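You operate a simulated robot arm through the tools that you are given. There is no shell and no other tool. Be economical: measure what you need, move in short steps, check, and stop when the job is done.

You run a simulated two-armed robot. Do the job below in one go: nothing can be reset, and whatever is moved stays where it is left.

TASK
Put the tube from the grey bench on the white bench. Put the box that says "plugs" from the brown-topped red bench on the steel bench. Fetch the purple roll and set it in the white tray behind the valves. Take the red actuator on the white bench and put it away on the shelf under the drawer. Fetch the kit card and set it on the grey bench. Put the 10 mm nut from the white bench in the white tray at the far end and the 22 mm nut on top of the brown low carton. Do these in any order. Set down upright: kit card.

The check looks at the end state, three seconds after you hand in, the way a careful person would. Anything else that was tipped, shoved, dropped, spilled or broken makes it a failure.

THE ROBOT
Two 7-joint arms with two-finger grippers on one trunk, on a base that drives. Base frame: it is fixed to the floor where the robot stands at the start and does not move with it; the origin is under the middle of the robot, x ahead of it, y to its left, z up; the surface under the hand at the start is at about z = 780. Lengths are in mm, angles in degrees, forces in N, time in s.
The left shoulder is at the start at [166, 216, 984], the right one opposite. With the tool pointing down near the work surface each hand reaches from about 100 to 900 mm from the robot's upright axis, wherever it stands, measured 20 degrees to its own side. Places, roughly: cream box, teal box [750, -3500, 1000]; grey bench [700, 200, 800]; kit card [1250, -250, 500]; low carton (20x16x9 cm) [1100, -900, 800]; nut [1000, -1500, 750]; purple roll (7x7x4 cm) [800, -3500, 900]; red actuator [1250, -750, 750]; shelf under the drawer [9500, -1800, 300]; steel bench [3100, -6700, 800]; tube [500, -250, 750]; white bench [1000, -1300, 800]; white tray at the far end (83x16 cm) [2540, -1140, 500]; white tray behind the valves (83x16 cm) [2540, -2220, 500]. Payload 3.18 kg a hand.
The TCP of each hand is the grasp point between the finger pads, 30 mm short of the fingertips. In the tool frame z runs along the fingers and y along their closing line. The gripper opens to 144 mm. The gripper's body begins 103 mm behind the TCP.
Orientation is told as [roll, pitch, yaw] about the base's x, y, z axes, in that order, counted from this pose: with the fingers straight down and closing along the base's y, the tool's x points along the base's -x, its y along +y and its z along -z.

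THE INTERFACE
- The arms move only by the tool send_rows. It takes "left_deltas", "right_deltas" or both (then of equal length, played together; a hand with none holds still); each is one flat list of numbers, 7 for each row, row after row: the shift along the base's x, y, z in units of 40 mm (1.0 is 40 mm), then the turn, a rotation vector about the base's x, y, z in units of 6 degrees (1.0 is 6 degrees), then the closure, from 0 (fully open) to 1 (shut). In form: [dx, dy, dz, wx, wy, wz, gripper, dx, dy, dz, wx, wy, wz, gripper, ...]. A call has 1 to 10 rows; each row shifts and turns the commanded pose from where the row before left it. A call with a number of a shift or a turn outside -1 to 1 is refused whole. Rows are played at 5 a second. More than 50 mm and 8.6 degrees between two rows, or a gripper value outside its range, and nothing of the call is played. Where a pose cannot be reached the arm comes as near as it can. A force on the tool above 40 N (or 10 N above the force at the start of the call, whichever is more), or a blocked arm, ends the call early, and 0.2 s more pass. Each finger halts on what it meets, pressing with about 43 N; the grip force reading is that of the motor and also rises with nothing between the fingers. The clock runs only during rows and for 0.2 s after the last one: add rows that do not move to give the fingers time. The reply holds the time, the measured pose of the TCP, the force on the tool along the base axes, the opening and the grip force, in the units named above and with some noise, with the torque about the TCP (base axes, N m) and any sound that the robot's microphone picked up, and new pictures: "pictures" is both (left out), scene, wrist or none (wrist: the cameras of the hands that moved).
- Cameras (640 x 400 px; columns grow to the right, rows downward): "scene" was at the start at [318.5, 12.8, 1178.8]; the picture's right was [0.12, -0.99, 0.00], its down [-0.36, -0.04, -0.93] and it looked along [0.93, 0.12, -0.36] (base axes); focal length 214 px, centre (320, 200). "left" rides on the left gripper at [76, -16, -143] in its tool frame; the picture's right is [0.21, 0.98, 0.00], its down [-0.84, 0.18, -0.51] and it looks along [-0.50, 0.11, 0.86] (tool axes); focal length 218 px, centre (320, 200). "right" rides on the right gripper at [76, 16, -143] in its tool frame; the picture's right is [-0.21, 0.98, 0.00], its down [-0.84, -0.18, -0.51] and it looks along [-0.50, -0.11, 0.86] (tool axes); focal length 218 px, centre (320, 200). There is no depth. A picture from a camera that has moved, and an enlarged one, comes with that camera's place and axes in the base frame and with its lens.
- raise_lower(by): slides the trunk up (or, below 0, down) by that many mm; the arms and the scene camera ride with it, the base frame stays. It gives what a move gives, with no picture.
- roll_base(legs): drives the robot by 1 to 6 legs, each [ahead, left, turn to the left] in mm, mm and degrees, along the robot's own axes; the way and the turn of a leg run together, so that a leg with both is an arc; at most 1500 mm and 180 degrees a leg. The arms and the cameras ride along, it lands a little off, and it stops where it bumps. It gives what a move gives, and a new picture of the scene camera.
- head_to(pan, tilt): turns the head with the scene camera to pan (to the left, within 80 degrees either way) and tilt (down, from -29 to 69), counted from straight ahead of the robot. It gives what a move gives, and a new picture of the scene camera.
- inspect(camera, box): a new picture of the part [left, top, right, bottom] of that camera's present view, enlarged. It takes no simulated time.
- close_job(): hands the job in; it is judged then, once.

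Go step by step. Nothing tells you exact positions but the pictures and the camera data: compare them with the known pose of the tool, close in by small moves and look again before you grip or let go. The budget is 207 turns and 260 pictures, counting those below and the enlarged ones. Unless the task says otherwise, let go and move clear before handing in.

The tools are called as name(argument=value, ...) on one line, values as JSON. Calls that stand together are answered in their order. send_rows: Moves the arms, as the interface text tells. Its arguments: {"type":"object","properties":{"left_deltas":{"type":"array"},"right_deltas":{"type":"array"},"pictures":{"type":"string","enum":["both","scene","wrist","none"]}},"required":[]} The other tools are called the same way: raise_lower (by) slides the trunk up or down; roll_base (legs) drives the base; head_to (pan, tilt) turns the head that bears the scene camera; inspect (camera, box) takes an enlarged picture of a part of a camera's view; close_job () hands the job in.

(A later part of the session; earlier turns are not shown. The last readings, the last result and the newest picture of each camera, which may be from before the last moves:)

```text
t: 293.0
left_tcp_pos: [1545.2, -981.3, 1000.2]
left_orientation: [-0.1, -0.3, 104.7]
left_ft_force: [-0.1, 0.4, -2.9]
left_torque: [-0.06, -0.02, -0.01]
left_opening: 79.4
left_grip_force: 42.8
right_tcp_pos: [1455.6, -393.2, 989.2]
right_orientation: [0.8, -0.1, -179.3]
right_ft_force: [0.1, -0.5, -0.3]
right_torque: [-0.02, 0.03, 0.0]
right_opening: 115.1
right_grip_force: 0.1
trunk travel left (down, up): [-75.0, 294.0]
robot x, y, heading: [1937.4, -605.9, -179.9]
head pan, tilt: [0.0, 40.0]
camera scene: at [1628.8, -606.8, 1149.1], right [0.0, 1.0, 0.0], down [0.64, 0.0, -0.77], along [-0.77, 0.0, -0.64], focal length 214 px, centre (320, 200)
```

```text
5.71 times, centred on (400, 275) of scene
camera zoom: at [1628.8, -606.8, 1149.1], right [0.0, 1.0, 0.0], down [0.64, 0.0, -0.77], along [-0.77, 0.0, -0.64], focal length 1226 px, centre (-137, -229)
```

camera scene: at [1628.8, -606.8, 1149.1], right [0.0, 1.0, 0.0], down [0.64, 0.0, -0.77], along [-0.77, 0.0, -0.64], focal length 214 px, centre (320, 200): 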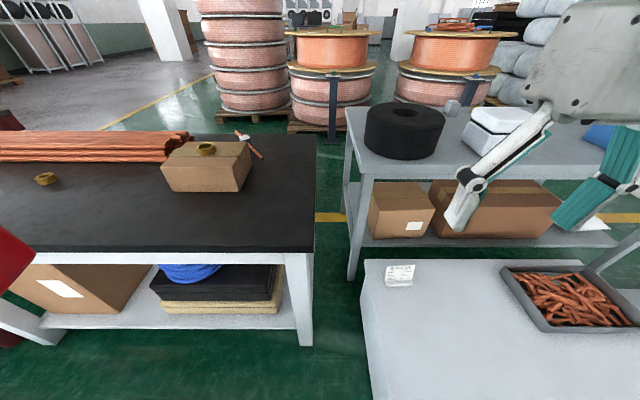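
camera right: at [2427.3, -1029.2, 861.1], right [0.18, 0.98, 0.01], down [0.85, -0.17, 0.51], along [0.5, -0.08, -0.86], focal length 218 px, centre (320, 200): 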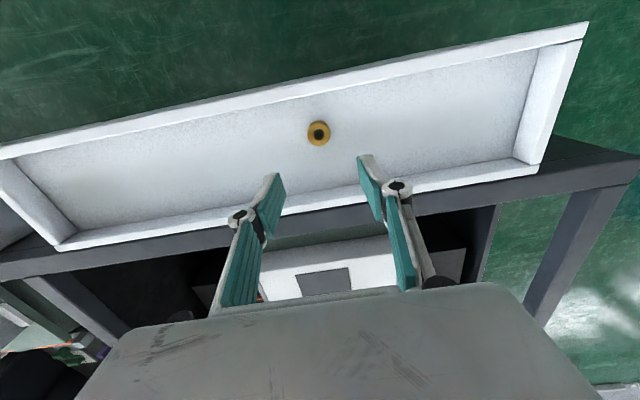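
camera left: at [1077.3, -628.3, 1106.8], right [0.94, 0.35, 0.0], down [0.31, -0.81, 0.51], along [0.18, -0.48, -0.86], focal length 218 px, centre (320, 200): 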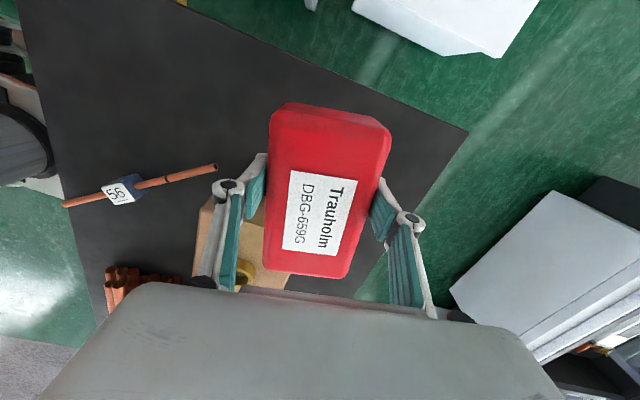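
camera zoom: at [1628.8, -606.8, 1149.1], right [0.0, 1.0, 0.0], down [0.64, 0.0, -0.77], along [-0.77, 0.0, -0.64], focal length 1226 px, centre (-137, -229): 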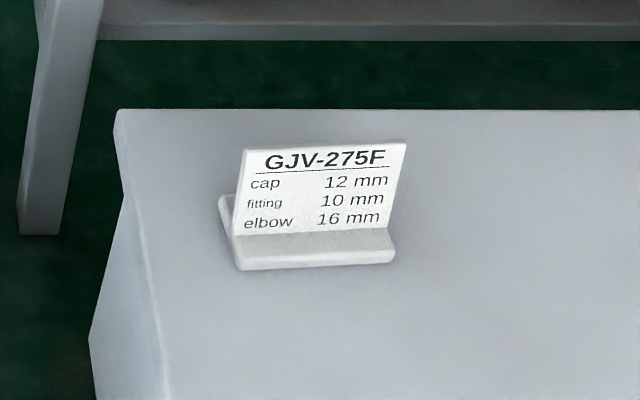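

send_rows(right_deltas=[-0.5, 0.15, -0.95, 0, 0, 0, 0, -0.5, 0.15, -0.95, 0, 0, 0, 0, -0.5, 0.15, -0.95, 0, 0, 0, 0, -0.5, 0.15, -0.95, 0, 0, 0, 0, -0.5, 0.15, -0.95, 0, 0, 0, 0, -0.5, 0.15, -0.95, 0, 0, 0, 0, -0.5, 0.15, -0.95, 0, 0, 0, 0, -0.5, 0.15, -0.95, 0, 0, 0, 0, -0.5, 0.15, -0.5, 0, 0, 0, 0, 0, 0, 0, 0, 0, 0, 0], pictures="both")

```text
t: 295.2
left_tcp_pos: [1545.4, -980.5, 1000.0]
left_orientation: [-0.1, -0.1, 104.6]
left_ft_force: [0.1, -0.1, -3.6]
left_torque: [-0.04, -0.01, 0.04]
left_opening: 79.4
left_grip_force: 42.9
right_tcp_pos: [1275.3, -339.0, 665.9]
right_orientation: [0.7, -0.1, -179.3]
right_ft_force: [0.3, 0.2, 0.0]
right_torque: [0.01, -0.01, 0.02]
right_opening: 144.0
right_grip_force: 0.0
trunk travel left (down, up): [-75.0, 294.0]
robot x, y, heading: [1941.2, -607.6, -179.8]
head pan, tilt: [0.0, 40.0]
camera scene: at [1629.1, -606.8, 1149.3], right [0.0, 1.0, 0.0], down [0.64, 0.0, -0.77], along [-0.77, 0.0, -0.64], focal length 214 px, centre (320, 200)
camera right: at [1351.6, -352.6, 809.8], right [-0.2, -0.98, 0.01], down [-0.84, 0.18, 0.51], along [-0.5, 0.09, -0.86], focal length 218 px, centre (320, 200)
```

scene: 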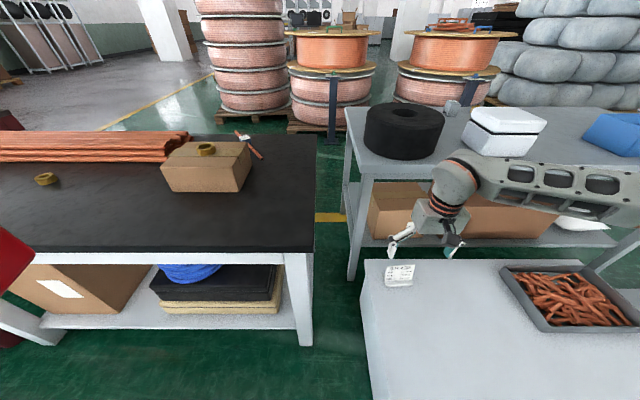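
right: 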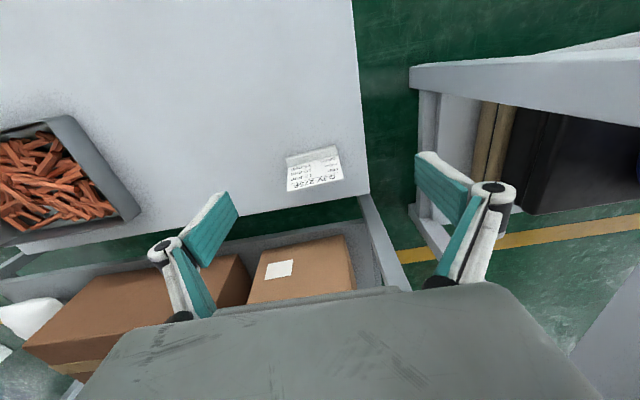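

Kit card located at about (1197,-311), z≈430, turned about 10°. Moving over it.

send_rows(right_deltas=[-0.49, 0.18, -0.6, 0, 0, 0.42, 0, -0.49, 0.18, -0.6, 0, 0, 0.42, 0, -0.49, 0.18, -0.7, 0, 0, 0.42, 0, -0.48, 0.16, -0.7, 0, 0, 0.42, 0, 0, 0, 0, 0, 0, 0, 0], pictures="both")

inspect(camera="right", box=[200, 80, 440, 260])

```text
t: 296.4
left_tcp_pos: [1544.5, -980.7, 1000.5]
left_orientation: [0.0, -0.1, 104.6]
left_ft_force: [-0.1, -0.2, -2.9]
left_torque: [-0.07, -0.01, 0.03]
left_opening: 79.3
left_grip_force: 42.8
right_tcp_pos: [1198.6, -308.0, 562.2]
right_orientation: [0.8, -0.2, -169.4]
right_ft_force: [-0.3, 0.1, -1.1]
right_torque: [-0.01, 0.0, 0.0]
right_opening: 144.0
right_grip_force: 0.1
trunk travel left (down, up): [-75.0, 294.0]
robot x, y, heading: [1940.0, -606.4, -180.0]
head pan, tilt: [0.0, 40.0]
camera scene: at [1628.6, -606.1, 1149.1], right [0.0, 1.0, 0.0], down [0.64, 0.0, -0.77], along [-0.77, 0.0, -0.64], focal length 214 px, centre (320, 200)
camera right: at [1277.6, -308.6, 705.6], right [-0.02, -1.0, 0.01], down [-0.86, 0.03, 0.51], along [-0.51, 0.0, -0.86], focal length 218 px, centre (320, 200)
```

scene: 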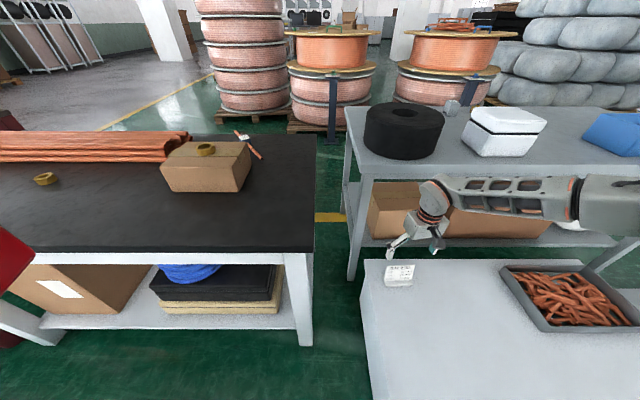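
right: 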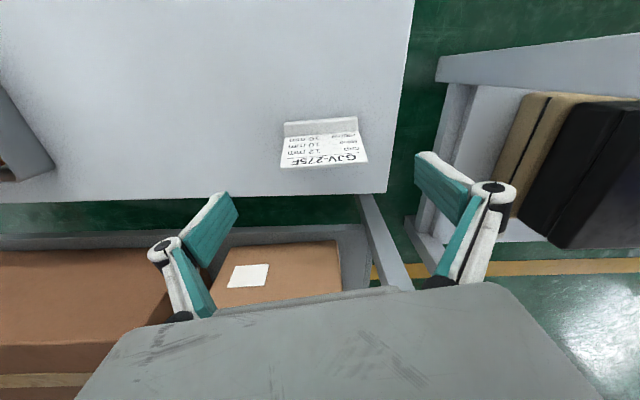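

```text
2.22 times, centred on (320, 170) of right
camera zoom: at [1277.6, -308.6, 705.6], right [-0.02, -1.0, 0.01], down [-0.86, 0.03, 0.51], along [-0.51, 0.0, -0.86], focal length 485 px, centre (320, 267)
```

zoom: 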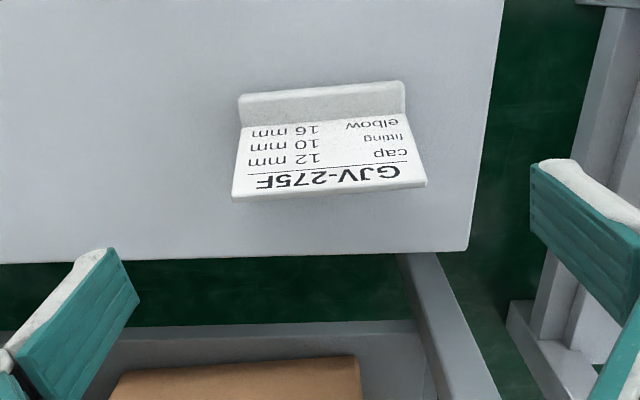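

send_rows(right_deltas=[0, -0.15, -0.9, 0, 0, 0.35, 0, 0, 0, -0.9, 0, 0, 0.35, 0, 0, 0, -0.8, 0, 0, 0, 0, 0, 0, 0, 0, 0, 0, 0], pictures="both")

inspect(camera="scene", box=[350, 220, 470, 310])

```text
t: 297.4
left_tcp_pos: [1545.0, -981.3, 1001.0]
left_orientation: [0.1, -0.2, 104.8]
left_ft_force: [0.8, -0.2, -2.5]
left_torque: [-0.04, 0.03, 0.0]
left_opening: 79.3
left_grip_force: 43.3
right_tcp_pos: [1200.1, -311.4, 520.2]
right_orientation: [0.7, -0.2, -168.6]
right_ft_force: [0.1, 0.3, -0.2]
right_torque: [0.02, -0.01, -0.01]
right_opening: 144.0
right_grip_force: 0.0
right hand out of reach, approached as far as the arm can: row 1, 2
trunk travel left (down, up): [-75.0, 294.0]
robot x, y, heading: [1938.2, -607.4, -180.0]
head pan, tilt: [0.0, 40.0]
camera scene: at [1629.4, -606.8, 1149.5], right [0.0, 1.0, 0.0], down [0.64, 0.0, -0.77], along [-0.77, 0.0, -0.64], focal length 214 px, centre (320, 200)
camera right: at [1277.9, -310.2, 663.4], right [-0.01, -1.0, 0.01], down [-0.86, 0.02, 0.51], along [-0.51, -0.01, -0.86], focal length 218 px, centre (320, 200)
```

scene: 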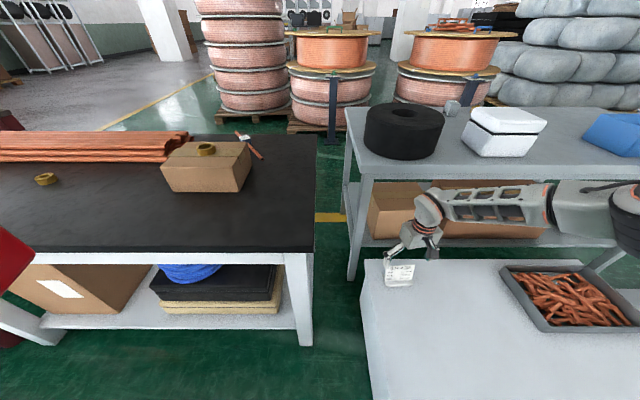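
right: 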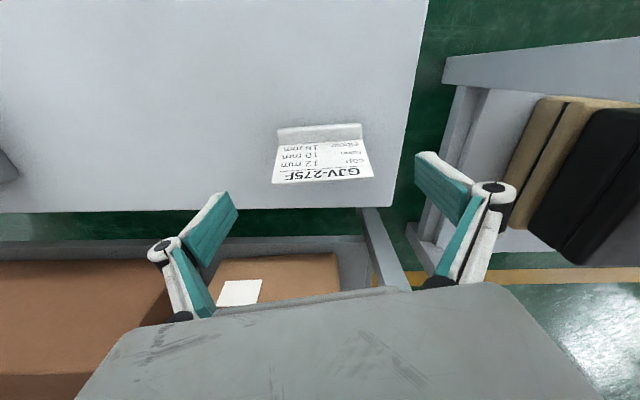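

```text
4.44 times, centred on (410, 265) of scene
camera zoom: at [1629.4, -606.8, 1149.5], right [0.0, 1.0, 0.0], down [0.64, 0.0, -0.77], along [-0.77, 0.0, -0.64], focal length 953 px, centre (-80, -89)
```

zoom: 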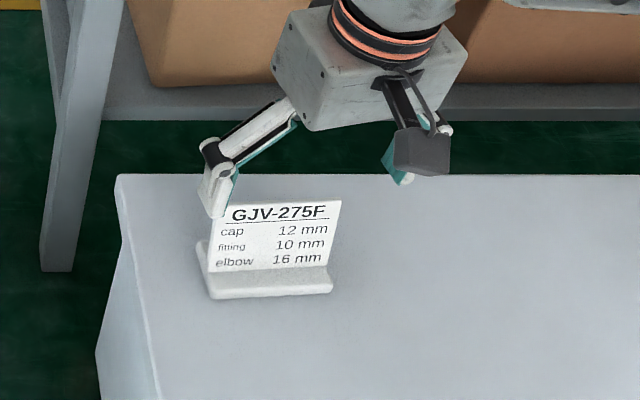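

send_rows(right_deltas=[0, -0.05, -0.8, 0, 0, 0, 0, 0, 0, -0.7, 0, 0, 0, 0, 0, 0, 0, 0, 0, 0, 0], pictures="both")

inspect(camera="scene", box=[350, 220, 470, 310])

```text
t: 298.2
left_tcp_pos: [1546.1, -981.2, 999.6]
left_orientation: [-0.1, -0.2, 104.6]
left_ft_force: [0.1, 0.6, -3.7]
left_torque: [-0.03, -0.01, 0.0]
left_opening: 79.3
left_grip_force: 42.9
right_tcp_pos: [1201.5, -312.9, 487.0]
right_orientation: [0.6, -0.1, -168.4]
right_ft_force: [-0.1, 0.0, -0.7]
right_torque: [0.0, -0.02, -0.01]
right_opening: 144.2
right_grip_force: 0.0
right hand out of reach, approached as far as the arm can: row 2
trunk travel left (down, up): [-75.0, 294.0]
robot x, y, heading: [1940.8, -610.0, -179.9]
head pan, tilt: [0.0, 40.0]
camera scene: at [1628.6, -606.7, 1149.0], right [0.0, 1.0, 0.0], down [0.64, 0.0, -0.77], along [-0.77, 0.0, -0.64], focal length 214 px, centre (320, 200)
camera right: at [1278.9, -313.0, 630.9], right [-0.01, -1.0, 0.01], down [-0.86, 0.02, 0.51], along [-0.51, 0.0, -0.86], focal length 218 px, centre (320, 200)
```

scene: 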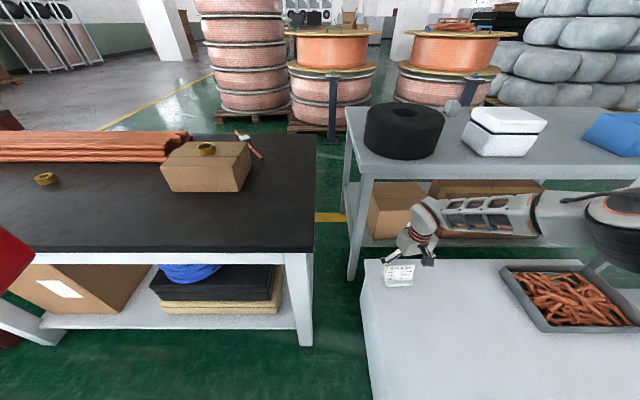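
right: 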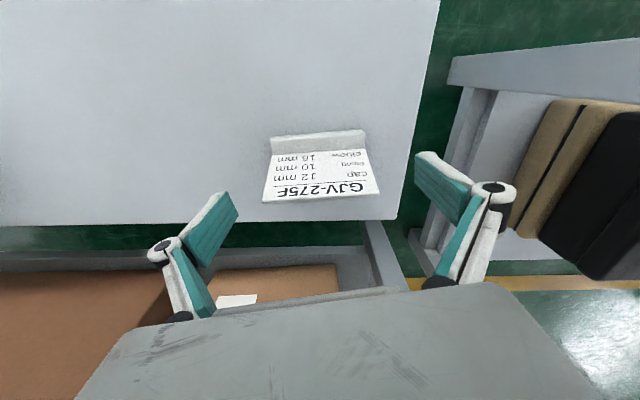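

```text
4.44 times, centred on (410, 265) of scene
camera zoom: at [1628.6, -606.7, 1149.0], right [0.0, 1.0, 0.0], down [0.64, 0.0, -0.77], along [-0.77, 0.0, -0.64], focal length 953 px, centre (-80, -89)
```

zoom: 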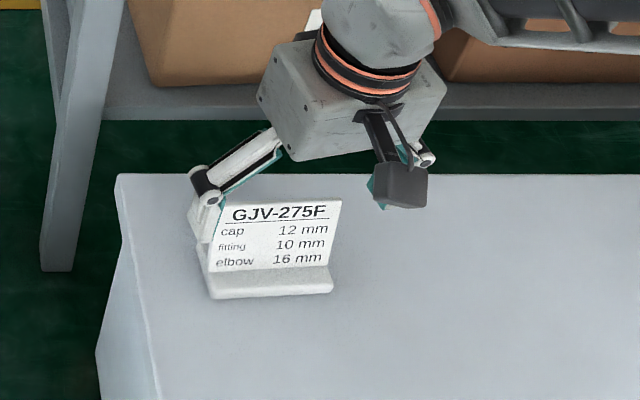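

raise_lower(by=-48)

inspect(camera="scene", box=[330, 200, 490, 320])

inspect(camera="right", box=[160, 100, 480, 300])

```text
t: 299.1
left_tcp_pos: [1546.0, -980.6, 953.3]
left_orientation: [0.1, -0.2, 104.7]
left_ft_force: [0.7, -0.4, -1.2]
left_torque: [-0.05, -0.01, -0.02]
left_opening: 79.4
left_grip_force: 42.7
right_tcp_pos: [1200.0, -313.6, 439.7]
right_orientation: [0.7, -0.3, -168.6]
right_ft_force: [0.0, 0.2, 1.1]
right_torque: [0.01, -0.01, 0.0]
right_opening: 144.1
right_grip_force: 0.1
trunk travel left (down, up): [-27.0, 342.0]
robot x, y, heading: [1935.9, -608.6, -180.0]
head pan, tilt: [0.0, 40.0]
```

```text
3.33 times, centred on (410, 260) of scene
camera zoom: at [1584.8, -607.0, 1086.0], right [0.0, 1.0, 0.0], down [0.64, 0.0, -0.77], along [-0.77, 0.0, -0.64], focal length 715 px, centre (20, 0)
```

zoom: 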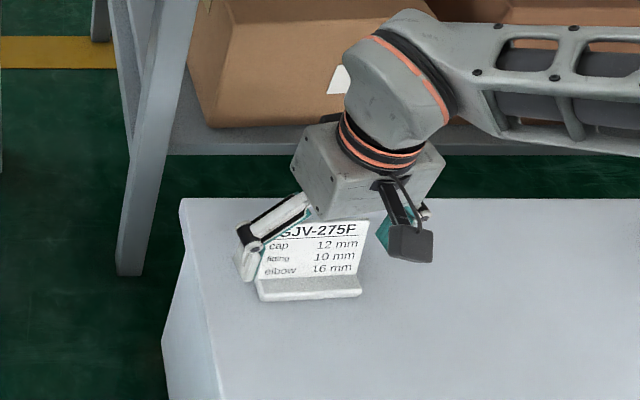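

```text
2.00 times, centred on (320, 200) of right
camera zoom: at [1279.2, -312.8, 584.6], right [-0.01, -1.0, 0.01], down [-0.86, 0.02, 0.51], along [-0.51, -0.01, -0.86], focal length 436 px, centre (320, 200)
```

zoom: 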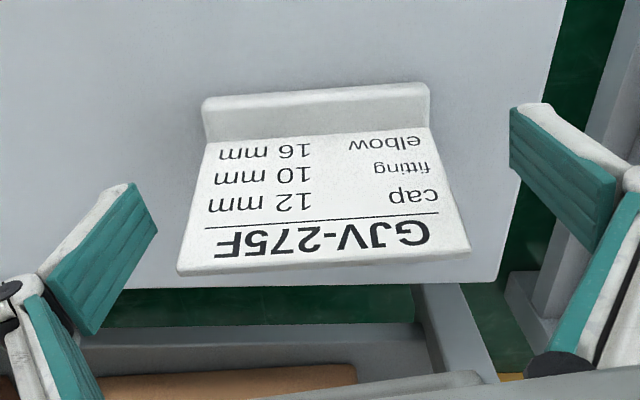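

send_rows(right_deltas=[0.22, 0, 0, 0, 0, 0, 0, 0, 0, 0, 0, 0, 0, 0], pictures="none")

raise_lower(by=-11)

inspect(camera="scene", box=[330, 200, 490, 320])

```text
t: 299.7
left_tcp_pos: [1546.2, -981.0, 952.8]
left_orientation: [-0.1, -0.2, 104.7]
left_ft_force: [0.5, -0.3, -2.1]
left_torque: [-0.04, 0.0, 0.01]
left_opening: 79.2
left_grip_force: 43.2
right_tcp_pos: [1210.1, -313.8, 439.2]
right_orientation: [0.8, -0.1, -168.6]
right_ft_force: [0.0, -0.2, -0.2]
right_torque: [0.02, 0.0, 0.01]
right_opening: 144.2
right_grip_force: 0.0
trunk travel left (down, up): [-27.0, 342.0]
robot x, y, heading: [1941.1, -608.9, -180.0]
head pan, tilt: [0.0, 40.0]
```

```text
t: 300.2
left_tcp_pos: [1546.9, -981.3, 941.4]
left_orientation: [0.0, -0.2, 104.7]
left_ft_force: [0.0, -0.4, -1.9]
left_torque: [-0.06, 0.03, -0.01]
left_opening: 79.1
left_grip_force: 42.8
right_tcp_pos: [1209.8, -313.5, 429.6]
right_orientation: [0.6, -0.2, -168.6]
right_ft_force: [0.4, -0.8, 1.0]
right_torque: [0.0, 0.03, 0.01]
right_opening: 144.0
right_grip_force: 0.1
trunk travel left (down, up): [-16.0, 353.0]
robot x, y, heading: [1939.5, -603.9, -180.1]
head pan, tilt: [0.0, 40.0]
```

```text
3.33 times, centred on (410, 260) of scene
camera zoom: at [1576.3, -607.0, 1071.9], right [0.0, 1.0, 0.0], down [0.64, 0.0, -0.77], along [-0.77, 0.0, -0.64], focal length 715 px, centre (20, 0)
```

zoom: 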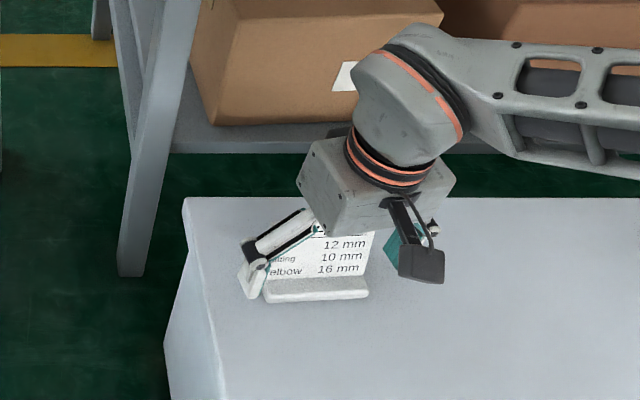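

send_rows(right_deltas=[0, 0, 0, 0, 0, 0, 0.1, 0, 0, 0, 0, 0, 0, 0.2, 0, 0, 0, 0, 0, 0, 0.27, 0, 0, 0, 0, 0, 0, 0.33, 0, 0, 0, 0, 0, 0, 0.4, 0, 0, 0, 0, 0, 0, 0.5], pictures="wrist")

inspect(camera="scene", box=[330, 200, 490, 320])

```text
t: 301.6
left_tcp_pos: [1545.5, -981.3, 940.9]
left_orientation: [-0.1, -0.2, 104.7]
left_ft_force: [0.7, 0.8, -1.9]
left_torque: [-0.03, -0.01, 0.01]
left_opening: 79.4
left_grip_force: 42.8
right_tcp_pos: [1210.1, -313.2, 427.7]
right_orientation: [0.8, 0.0, -168.6]
right_ft_force: [0.2, -0.2, -0.2]
right_torque: [0.0, 0.0, -0.02]
right_opening: 72.2
right_grip_force: 0.1
trunk travel left (down, up): [-16.0, 353.0]
robot x, y, heading: [1942.1, -607.0, -179.9]
head pan, tilt: [0.0, 40.0]
camera right: at [1288.3, -312.8, 571.3], right [-0.01, -1.0, 0.01], down [-0.86, 0.02, 0.51], along [-0.51, -0.01, -0.86], focal length 218 px, centre (320, 200)
```

right: 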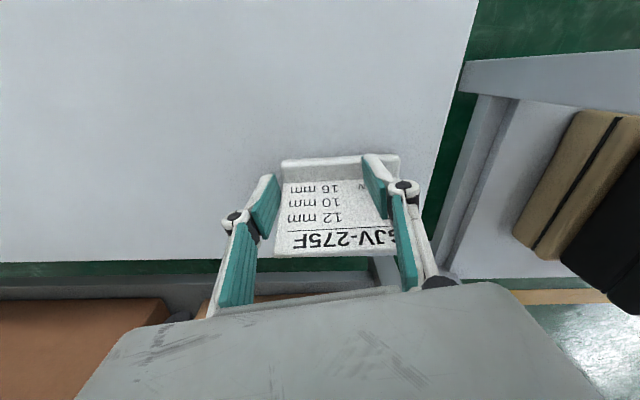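

```text
3.33 times, centred on (410, 260) of scene
camera zoom: at [1575.3, -606.9, 1071.3], right [0.0, 1.0, 0.0], down [0.64, 0.0, -0.77], along [-0.77, 0.0, -0.64], focal length 715 px, centre (20, 0)
```

zoom: 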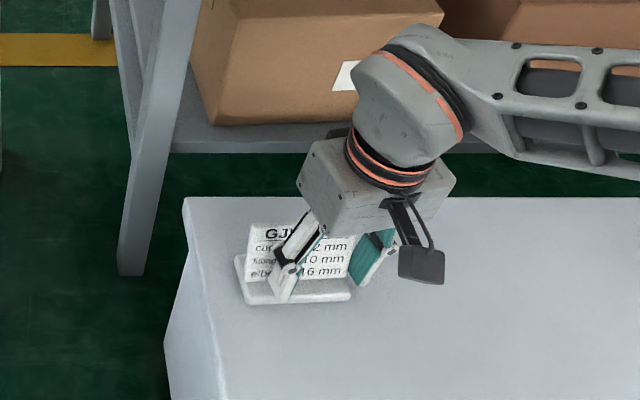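

The fingers were too far forward and one passed in front of the card; it only slid a little and still stands. Reopening, rising, and moving the base closer for a better approach.

send_rows(right_deltas=[0, 0, 0, 0, 0, 0, 0.3, 0, 0, 0, 0, 0, 0, 0, 0, 0, 0, 0, 0, 0, 0, 0.2, 0, 0.7, 0, 0, 0, 0, 0.2, 0, 0.9, 0, 0, -0.6, 0, 0.2, 0, 0.9, 0, 0, -0.7, 0, 0, 0, 0, 0, 0, 0, 0], pictures="wrist")

roll_base(legs=[[80, 0, 0]])

```text
t: 303.2
left_tcp_pos: [1545.7, -980.6, 941.5]
left_orientation: [0.0, -0.2, 104.7]
left_ft_force: [0.4, 0.2, -3.3]
left_torque: [-0.06, -0.02, -0.02]
left_opening: 79.2
left_grip_force: 43.4
right_tcp_pos: [1234.7, -314.0, 526.7]
right_orientation: [0.8, 0.0, -176.4]
right_ft_force: [0.6, 0.3, -0.3]
right_torque: [-0.01, -0.01, 0.01]
right_opening: 143.8
right_grip_force: 0.1
trunk travel left (down, up): [-16.0, 353.0]
robot x, y, heading: [1940.6, -608.9, -179.7]
head pan, tilt: [0.0, 40.0]
camera right: at [1311.1, -323.9, 670.8], right [-0.15, -0.99, 0.01], down [-0.85, 0.13, 0.51], along [-0.5, 0.06, -0.86], focal length 218 px, centre (320, 200)
```

right: 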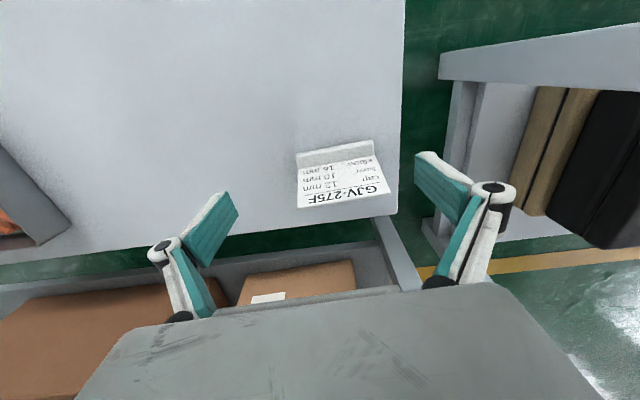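

```text
t: 304.3
left_tcp_pos: [1465.5, -980.7, 941.6]
left_orientation: [-0.1, -0.2, 104.6]
left_ft_force: [0.5, -0.1, -3.4]
left_torque: [-0.06, -0.03, 0.0]
left_opening: 79.4
left_grip_force: 43.0
right_tcp_pos: [1154.7, -313.3, 529.0]
right_orientation: [0.8, -0.1, -176.4]
right_ft_force: [0.6, -1.3, -0.7]
right_torque: [0.01, -0.02, 0.0]
right_opening: 143.9
right_grip_force: 0.1
trunk travel left (down, up): [-16.0, 353.0]
robot x, y, heading: [1858.0, -607.6, -180.0]
head pan, tilt: [0.0, 40.0]
camera scene: at [1495.5, -606.5, 1071.1], right [0.0, 1.0, 0.0], down [0.64, 0.0, -0.77], along [-0.77, 0.0, -0.64], focal length 214 px, centre (320, 200)
```

scene: 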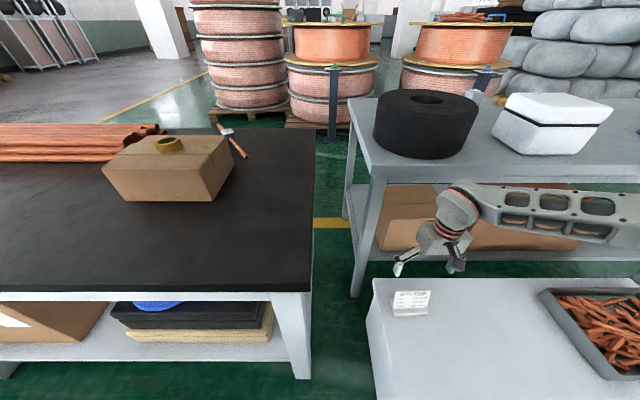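

send_rows(right_deltas=[0.6, -0.3, 0, 0, 0, -0.3, 0, 0.5, -0.3, 0, 0, 0, -0.3, 0, 0, 0, -0.9, 0, 0, 0, 0, 0, 0, 0, 0, 0, 0, 0], pictures="both")

inspect(camera="right", box=[200, 80, 440, 240])

inspect(camera="scene", box=[350, 220, 490, 330])

```text
t: 305.3
left_tcp_pos: [1466.0, -980.9, 940.8]
left_orientation: [-0.2, -0.2, 104.5]
left_ft_force: [0.2, 0.7, -2.0]
left_torque: [-0.07, 0.01, -0.02]
left_opening: 79.3
left_grip_force: 42.7
right_tcp_pos: [1199.7, -336.1, 489.2]
right_orientation: [0.7, -0.2, 179.9]
right_ft_force: [0.0, 0.7, -0.8]
right_torque: [0.0, 0.02, 0.02]
right_opening: 144.0
right_grip_force: 0.1
trunk travel left (down, up): [-16.0, 353.0]
robot x, y, heading: [1861.3, -607.4, -179.9]
head pan, tilt: [0.0, 40.0]
camera scene: at [1496.4, -606.6, 1071.6], right [0.0, 1.0, 0.0], down [0.64, 0.0, -0.77], along [-0.77, 0.0, -0.64], focal length 214 px, centre (320, 200)
camera right: at [1276.8, -351.7, 633.2], right [-0.21, -0.98, 0.01], down [-0.84, 0.19, 0.51], along [-0.5, 0.1, -0.86], focal length 218 px, centre (320, 200)
```

scene: 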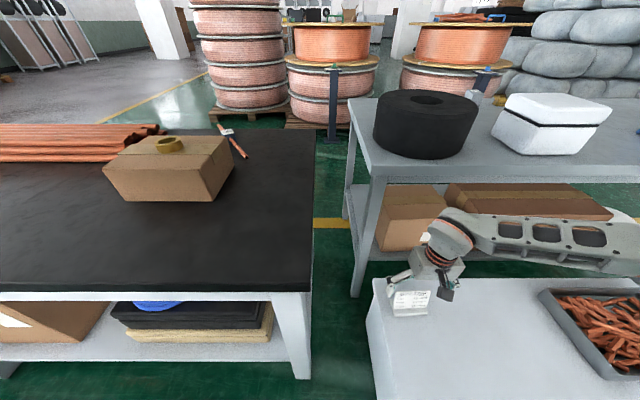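
right: 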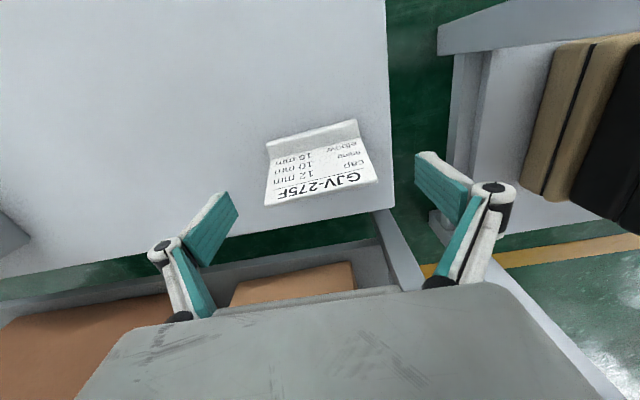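

```text
2.50 times, centred on (320, 160) of right
camera zoom: at [1276.8, -351.7, 633.2], right [-0.21, -0.98, 0.01], down [-0.84, 0.19, 0.51], along [-0.5, 0.1, -0.86], focal length 546 px, centre (320, 300)
```

zoom: 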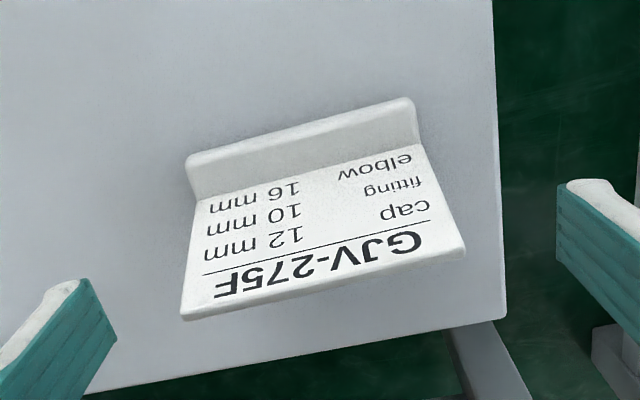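

```text
3.64 times, centred on (420, 275) of scene
camera zoom: at [1496.4, -606.6, 1071.6], right [0.0, 1.0, 0.0], down [0.64, 0.0, -0.77], along [-0.77, 0.0, -0.64], focal length 780 px, centre (-44, -73)
```

zoom: 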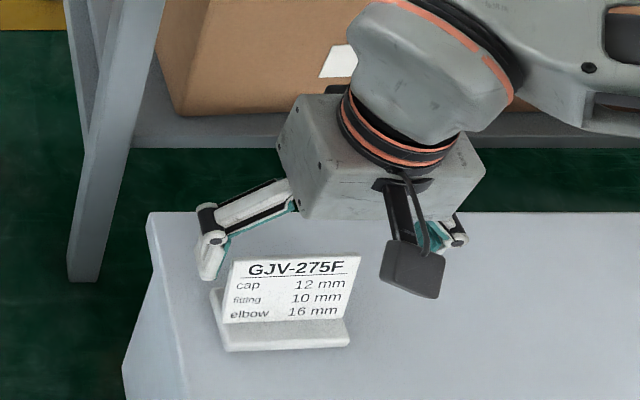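

send_rows(right_deltas=[0, 0.05, -0.9, 0, 0, 0.4, 0, 0, 0, -0.7, 0, 0, 0, 0, 0, 0, -0.2, 0, 0, 0, 0, 0, 0, 0, 0, 0, 0, 0], pictures="wrist")

inspect(camera="scene", box=[350, 220, 490, 330])

```text
t: 306.3
left_tcp_pos: [1464.9, -980.3, 941.2]
left_orientation: [-0.1, -0.2, 104.6]
left_ft_force: [0.1, 0.1, -3.1]
left_torque: [-0.04, 0.0, -0.01]
left_opening: 79.3
left_grip_force: 43.5
right_tcp_pos: [1197.9, -334.8, 416.0]
right_orientation: [0.7, -0.1, -177.7]
right_ft_force: [0.6, -0.5, -0.1]
right_torque: [-0.03, 0.01, 0.03]
right_opening: 144.4
right_grip_force: 0.2
trunk travel left (down, up): [-16.0, 353.0]
robot x, y, heading: [1859.5, -607.3, -179.7]
head pan, tilt: [0.0, 40.0]
camera right: at [1275.4, -346.4, 559.4], right [-0.17, -0.99, 0.01], down [-0.85, 0.15, 0.51], along [-0.5, 0.07, -0.86], focal length 218 px, centre (320, 200)
```

right: 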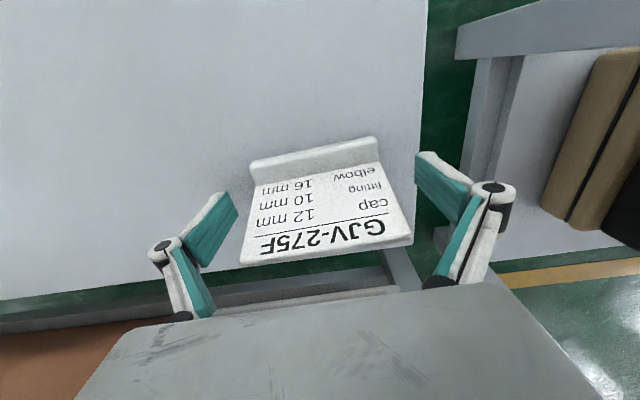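

```text
3.64 times, centred on (420, 275) of scene
camera zoom: at [1496.1, -606.5, 1071.4], right [0.0, 1.0, 0.0], down [0.64, 0.0, -0.77], along [-0.77, 0.0, -0.64], focal length 780 px, centre (-44, -73)
```

zoom: 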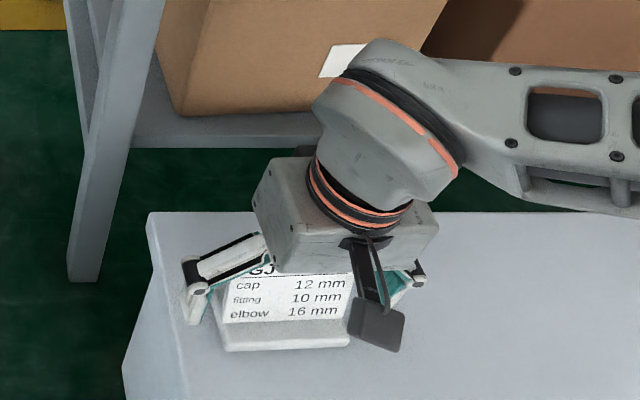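

send_rows(right_deltas=[0, 0, 0, 0, 0, 0, 0.1, 0, 0, 0, 0, 0, 0, 0.2, 0, 0, 0, 0, 0, 0, 0.27, 0, 0, 0, 0, 0, 0, 0.33, 0, 0, 0, 0, 0, 0, 0.38, 0, 0, 0, 0, 0, 0, 0.38], pictures="wrist")

inspect(camera="scene", box=[350, 220, 490, 330])

```text
t: 307.7
left_tcp_pos: [1466.0, -980.7, 941.4]
left_orientation: [-0.1, -0.1, 104.6]
left_ft_force: [0.3, 0.2, -2.6]
left_torque: [-0.04, -0.02, 0.0]
left_opening: 79.4
left_grip_force: 43.2
right_tcp_pos: [1196.7, -334.8, 416.1]
right_orientation: [0.8, 0.0, -177.7]
right_ft_force: [0.8, 0.7, 2.2]
right_torque: [0.0, -0.06, -0.03]
right_opening: 103.8
right_grip_force: 42.8
trunk travel left (down, up): [-16.0, 353.0]
robot x, y, heading: [1860.5, -605.5, -180.1]
head pan, tilt: [0.0, 40.0]
camera right: at [1275.4, -346.5, 559.8], right [-0.17, -0.99, 0.01], down [-0.85, 0.15, 0.51], along [-0.5, 0.07, -0.86], focal length 218 px, centre (320, 200)
```

right: 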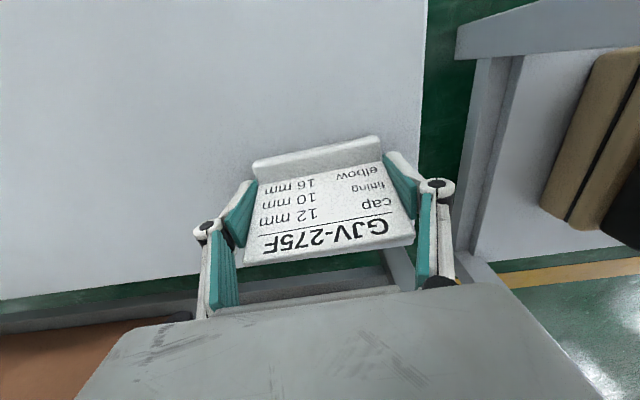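

```text
3.64 times, centred on (420, 275) of scene
camera zoom: at [1496.2, -606.6, 1071.4], right [0.0, 1.0, 0.0], down [0.64, 0.0, -0.77], along [-0.77, 0.0, -0.64], focal length 780 px, centre (-44, -73)
```

zoom: 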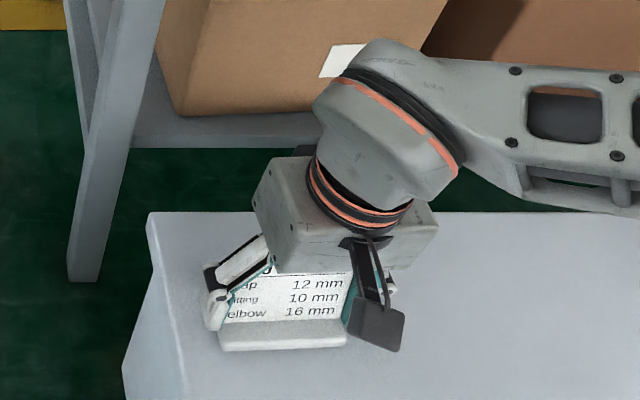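

Gripped at 104 mm. Full closure and a small test lift.

send_rows(right_deltas=[0, 0, 0, 0, 0, 0, 1, 0, 0, 0, 0, 0, 0, 1, 0, 0, 0.15, 0, 0, 0, 1, 0, 0, 0.15, 0, 0, 0, 1, 0, 0, 0.2, 0, 0, 0, 1, 0, 0, 0, 0, 0, 0, 1], pictures="wrist")

inspect(camera="scene", box=[350, 220, 490, 330])

```text
t: 309.1
left_tcp_pos: [1465.3, -980.3, 940.4]
left_orientation: [-0.1, -0.3, 104.6]
left_ft_force: [0.3, 0.5, -2.5]
left_torque: [-0.07, -0.02, 0.0]
left_opening: 79.3
left_grip_force: 42.8
right_tcp_pos: [1199.0, -334.4, 437.6]
right_orientation: [0.7, -0.1, -177.6]
right_ft_force: [-0.5, 0.4, -0.6]
right_torque: [-0.01, -0.01, 0.01]
right_opening: 103.7
right_grip_force: 43.9
trunk travel left (down, up): [-16.0, 353.0]
robot x, y, heading: [1861.0, -603.9, -180.2]
head pan, tilt: [0.0, 40.0]
camera right: at [1276.3, -345.7, 581.0], right [-0.17, -0.99, 0.01], down [-0.85, 0.15, 0.51], along [-0.5, 0.07, -0.86], focal length 218 px, centre (320, 200)
```

right: 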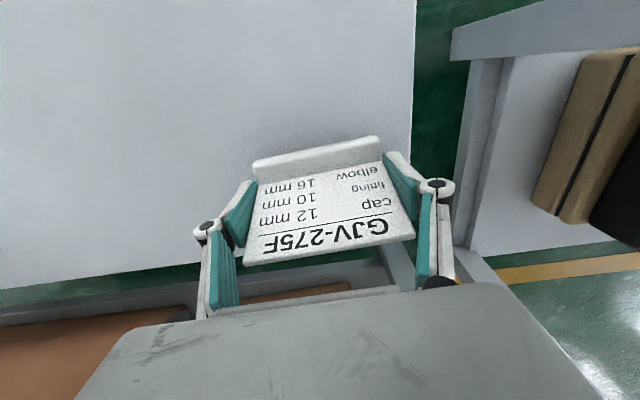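

```text
3.64 times, centred on (420, 275) of scene
camera zoom: at [1496.0, -606.5, 1071.3], right [0.0, 1.0, 0.0], down [0.64, 0.0, -0.77], along [-0.77, 0.0, -0.64], focal length 780 px, centre (-44, -73)
```

zoom: 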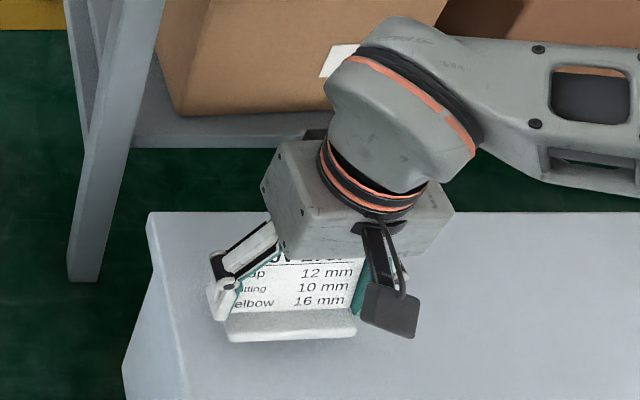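

Card is lifted cleanly. Restoring the trunk height and bringing the card in.

raise_lower(by=59)

send_rows(right_deltas=[0, 0, 1, 0, 0, 0, 1, 0.2, 0, 1, 0, 0, 0, 1, 0.4, 0, 1, 0, 0, 0, 1, 0.4, 0, 1, 0, 0, 0, 1, 0.4, 0, 1, 0, 0, 0, 1, 0.4, 0, 1, 0, 0, 0, 1, 0.4, 0, 1, 0, 0, 0, 1, 0.4, 0, 1, 0, 0, 0, 1, 0.4, 0, 1, 0, 0, 0, 1, 0.4, 0, 1, 0, 0, 0, 1], pictures="none")

roll_base(legs=[[-60, 0, 0], [0, 0, -90]])

head_to(pan=-60, tilt=5)

```text
t: 310.1
left_tcp_pos: [1462.9, -980.0, 998.4]
left_orientation: [-0.3, -0.1, 104.6]
left_ft_force: [-0.6, -0.4, -3.5]
left_torque: [-0.06, -0.06, 0.02]
left_opening: 79.2
left_grip_force: 43.1
right_tcp_pos: [1199.4, -335.0, 496.0]
right_orientation: [0.7, 0.2, -177.6]
right_ft_force: [-0.4, 1.0, -1.8]
right_torque: [0.0, -0.03, 0.0]
right_opening: 103.9
right_grip_force: 43.4
trunk travel left (down, up): [-75.0, 294.0]
robot x, y, heading: [1862.0, -607.9, -179.8]
head pan, tilt: [0.0, 40.0]
```

```text
t: 312.3
left_tcp_pos: [1466.1, -980.5, 1000.4]
left_orientation: [0.0, -0.2, 104.5]
left_ft_force: [0.6, 0.3, -2.3]
left_torque: [-0.04, -0.02, -0.03]
left_opening: 79.3
left_grip_force: 43.1
right_tcp_pos: [1338.0, -334.0, 901.3]
right_orientation: [0.7, 0.0, -177.6]
right_ft_force: [0.0, 0.0, 0.3]
right_torque: [0.02, 0.01, 0.01]
right_opening: 104.2
right_grip_force: 42.9
trunk travel left (down, up): [-75.0, 294.0]
robot x, y, heading: [1860.1, -608.7, -179.7]
head pan, tilt: [0.0, 40.0]
```

```text
t: 317.1
left_tcp_pos: [1557.4, -200.9, 1000.1]
left_orientation: [0.0, -0.2, 12.8]
left_ft_force: [-0.2, -0.1, -2.7]
left_torque: [-0.02, 0.02, -0.05]
left_opening: 79.2
left_grip_force: 42.8
right_tcp_pos: [2208.2, -94.4, 900.0]
right_orientation: [0.8, -0.1, 90.6]
right_ft_force: [0.4, -0.4, -0.6]
right_torque: [0.0, -0.01, -0.01]
right_opening: 103.8
right_grip_force: 42.8
trunk travel left (down, up): [-75.0, 294.0]
robot x, y, heading: [1917.4, -608.4, 88.3]
head pan, tilt: [0.0, 40.0]
camera scene: at [1928.1, -295.4, 1149.1], right [1.0, -0.03, 0.0], down [-0.02, -0.64, -0.77], along [0.02, 0.77, -0.64], focal length 214 px, centre (320, 200)
```

scene: 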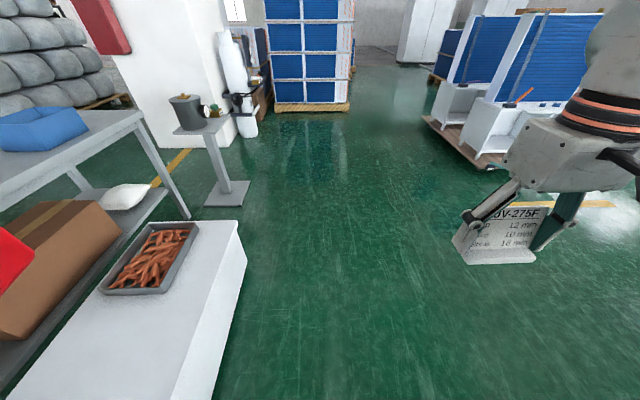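

```text
t: 318.4
left_tcp_pos: [1557.6, -202.5, 999.2]
left_orientation: [-0.1, -0.2, 12.7]
left_ft_force: [0.3, 0.5, -3.8]
left_torque: [-0.04, 0.05, 0.01]
left_opening: 79.4
left_grip_force: 42.9
right_tcp_pos: [2207.4, -93.4, 899.2]
right_orientation: [0.8, -0.1, 90.6]
right_ft_force: [0.9, -0.2, -0.4]
right_torque: [-0.01, -0.02, 0.0]
right_opening: 103.8
right_grip_force: 42.5
trunk travel left (down, up): [-75.0, 294.0]
robot x, y, heading: [1921.7, -610.6, 88.3]
head pan, tilt: [-60.0, 5.0]
camera scene: at [2006.3, -336.7, 1204.9], right [0.47, -0.88, 0.0], down [-0.08, -0.04, -1.0], along [0.88, 0.47, -0.09], focal length 214 px, centre (320, 200)
```

scene: 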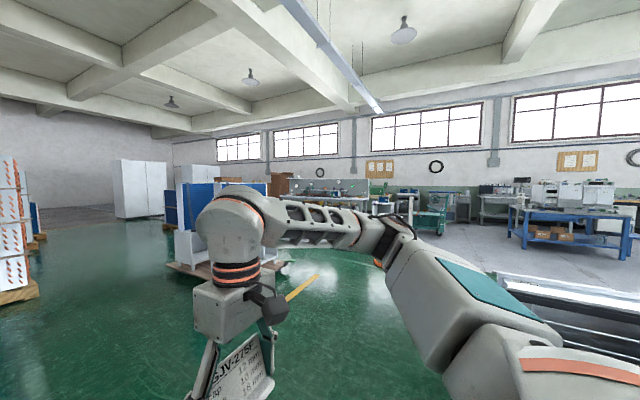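

roll_base(legs=[[0, 0, -88.3], [0, 650, 0], [1450, 0, 0]])

head_to(pan=0, tilt=10)

```text
t: 335.1
left_tcp_pos: [3706.5, 480.5, 1000.6]
left_orientation: [-0.1, -0.2, -73.4]
left_ft_force: [0.8, 0.2, -2.3]
left_torque: [0.04, 0.01, 0.01]
left_opening: 79.2
left_grip_force: 43.4
right_tcp_pos: [3857.3, -161.7, 900.6]
right_orientation: [0.8, -0.1, 4.3]
right_ft_force: [-0.2, 0.7, -0.4]
right_torque: [0.01, 0.03, 0.02]
right_opening: 103.6
right_grip_force: 43.2
trunk travel left (down, up): [-75.0, 294.0]
robot x, y, heading: [3328.0, 95.2, 1.7]
head pan, tilt: [-60.0, 5.0]
camera scene: at [3600.4, 25.3, 1204.9], right [-0.85, -0.53, 0.0], down [-0.05, 0.07, -1.0], along [0.53, -0.85, -0.09], focal length 214 px, centre (320, 200)
```

scene: 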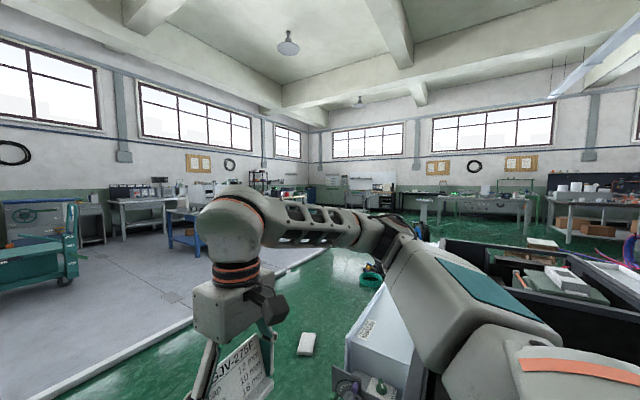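

```text
t: 336.4
left_tcp_pos: [3707.0, 480.7, 999.7]
left_orientation: [0.0, -0.2, -73.5]
left_ft_force: [0.5, -0.7, -2.6]
left_torque: [0.03, 0.01, 0.02]
left_opening: 79.5
left_grip_force: 43.1
right_tcp_pos: [3856.5, -162.5, 899.1]
right_orientation: [0.9, -0.2, 4.2]
right_ft_force: [0.5, -0.1, -1.2]
right_torque: [0.02, -0.03, -0.01]
right_opening: 103.7
right_grip_force: 42.7
trunk travel left (down, up): [-75.0, 294.0]
robot x, y, heading: [3325.5, 97.0, 1.8]
head pan, tilt: [0.0, 10.0]
camera scene: at [3644.6, 106.3, 1196.8], right [0.03, -1.0, 0.0], down [-0.17, -0.01, -0.98], along [0.98, 0.03, -0.17], focal length 214 px, centre (320, 200)
```

scene: 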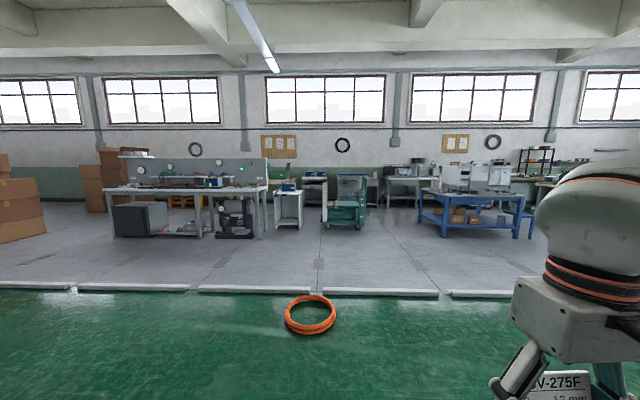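

inspect(camera="scene", box=[40, 240, 520, 340])

inspect(camera="scene", box=[260, 130, 560, 260])

```text
1.33 times, centred on (280, 290) of scene
camera zoom: at [3644.6, 106.3, 1196.8], right [0.03, -1.0, 0.0], down [-0.17, -0.01, -0.98], along [0.98, 0.03, -0.17], focal length 286 px, centre (373, 80)
```

zoom: 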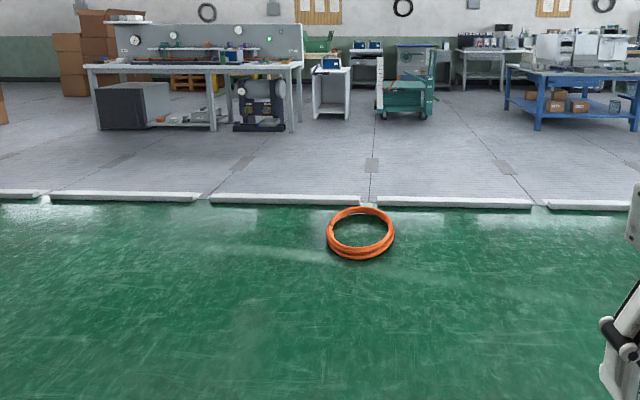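

```text
2.13 times, centred on (410, 195) of scene
camera zoom: at [3644.6, 106.3, 1196.8], right [0.03, -1.0, 0.0], down [-0.17, -0.01, -0.98], along [0.98, 0.03, -0.17], focal length 458 px, centre (128, 211)
```

zoom: 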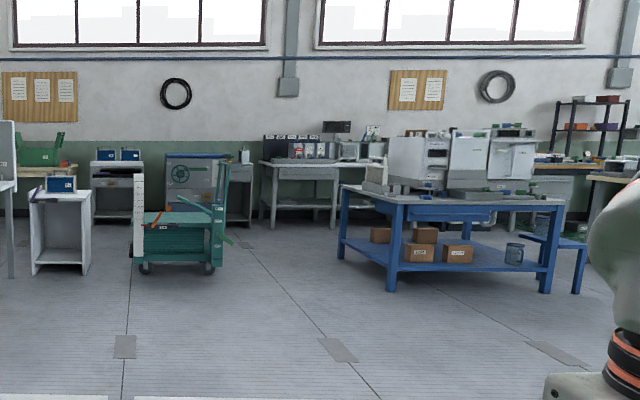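

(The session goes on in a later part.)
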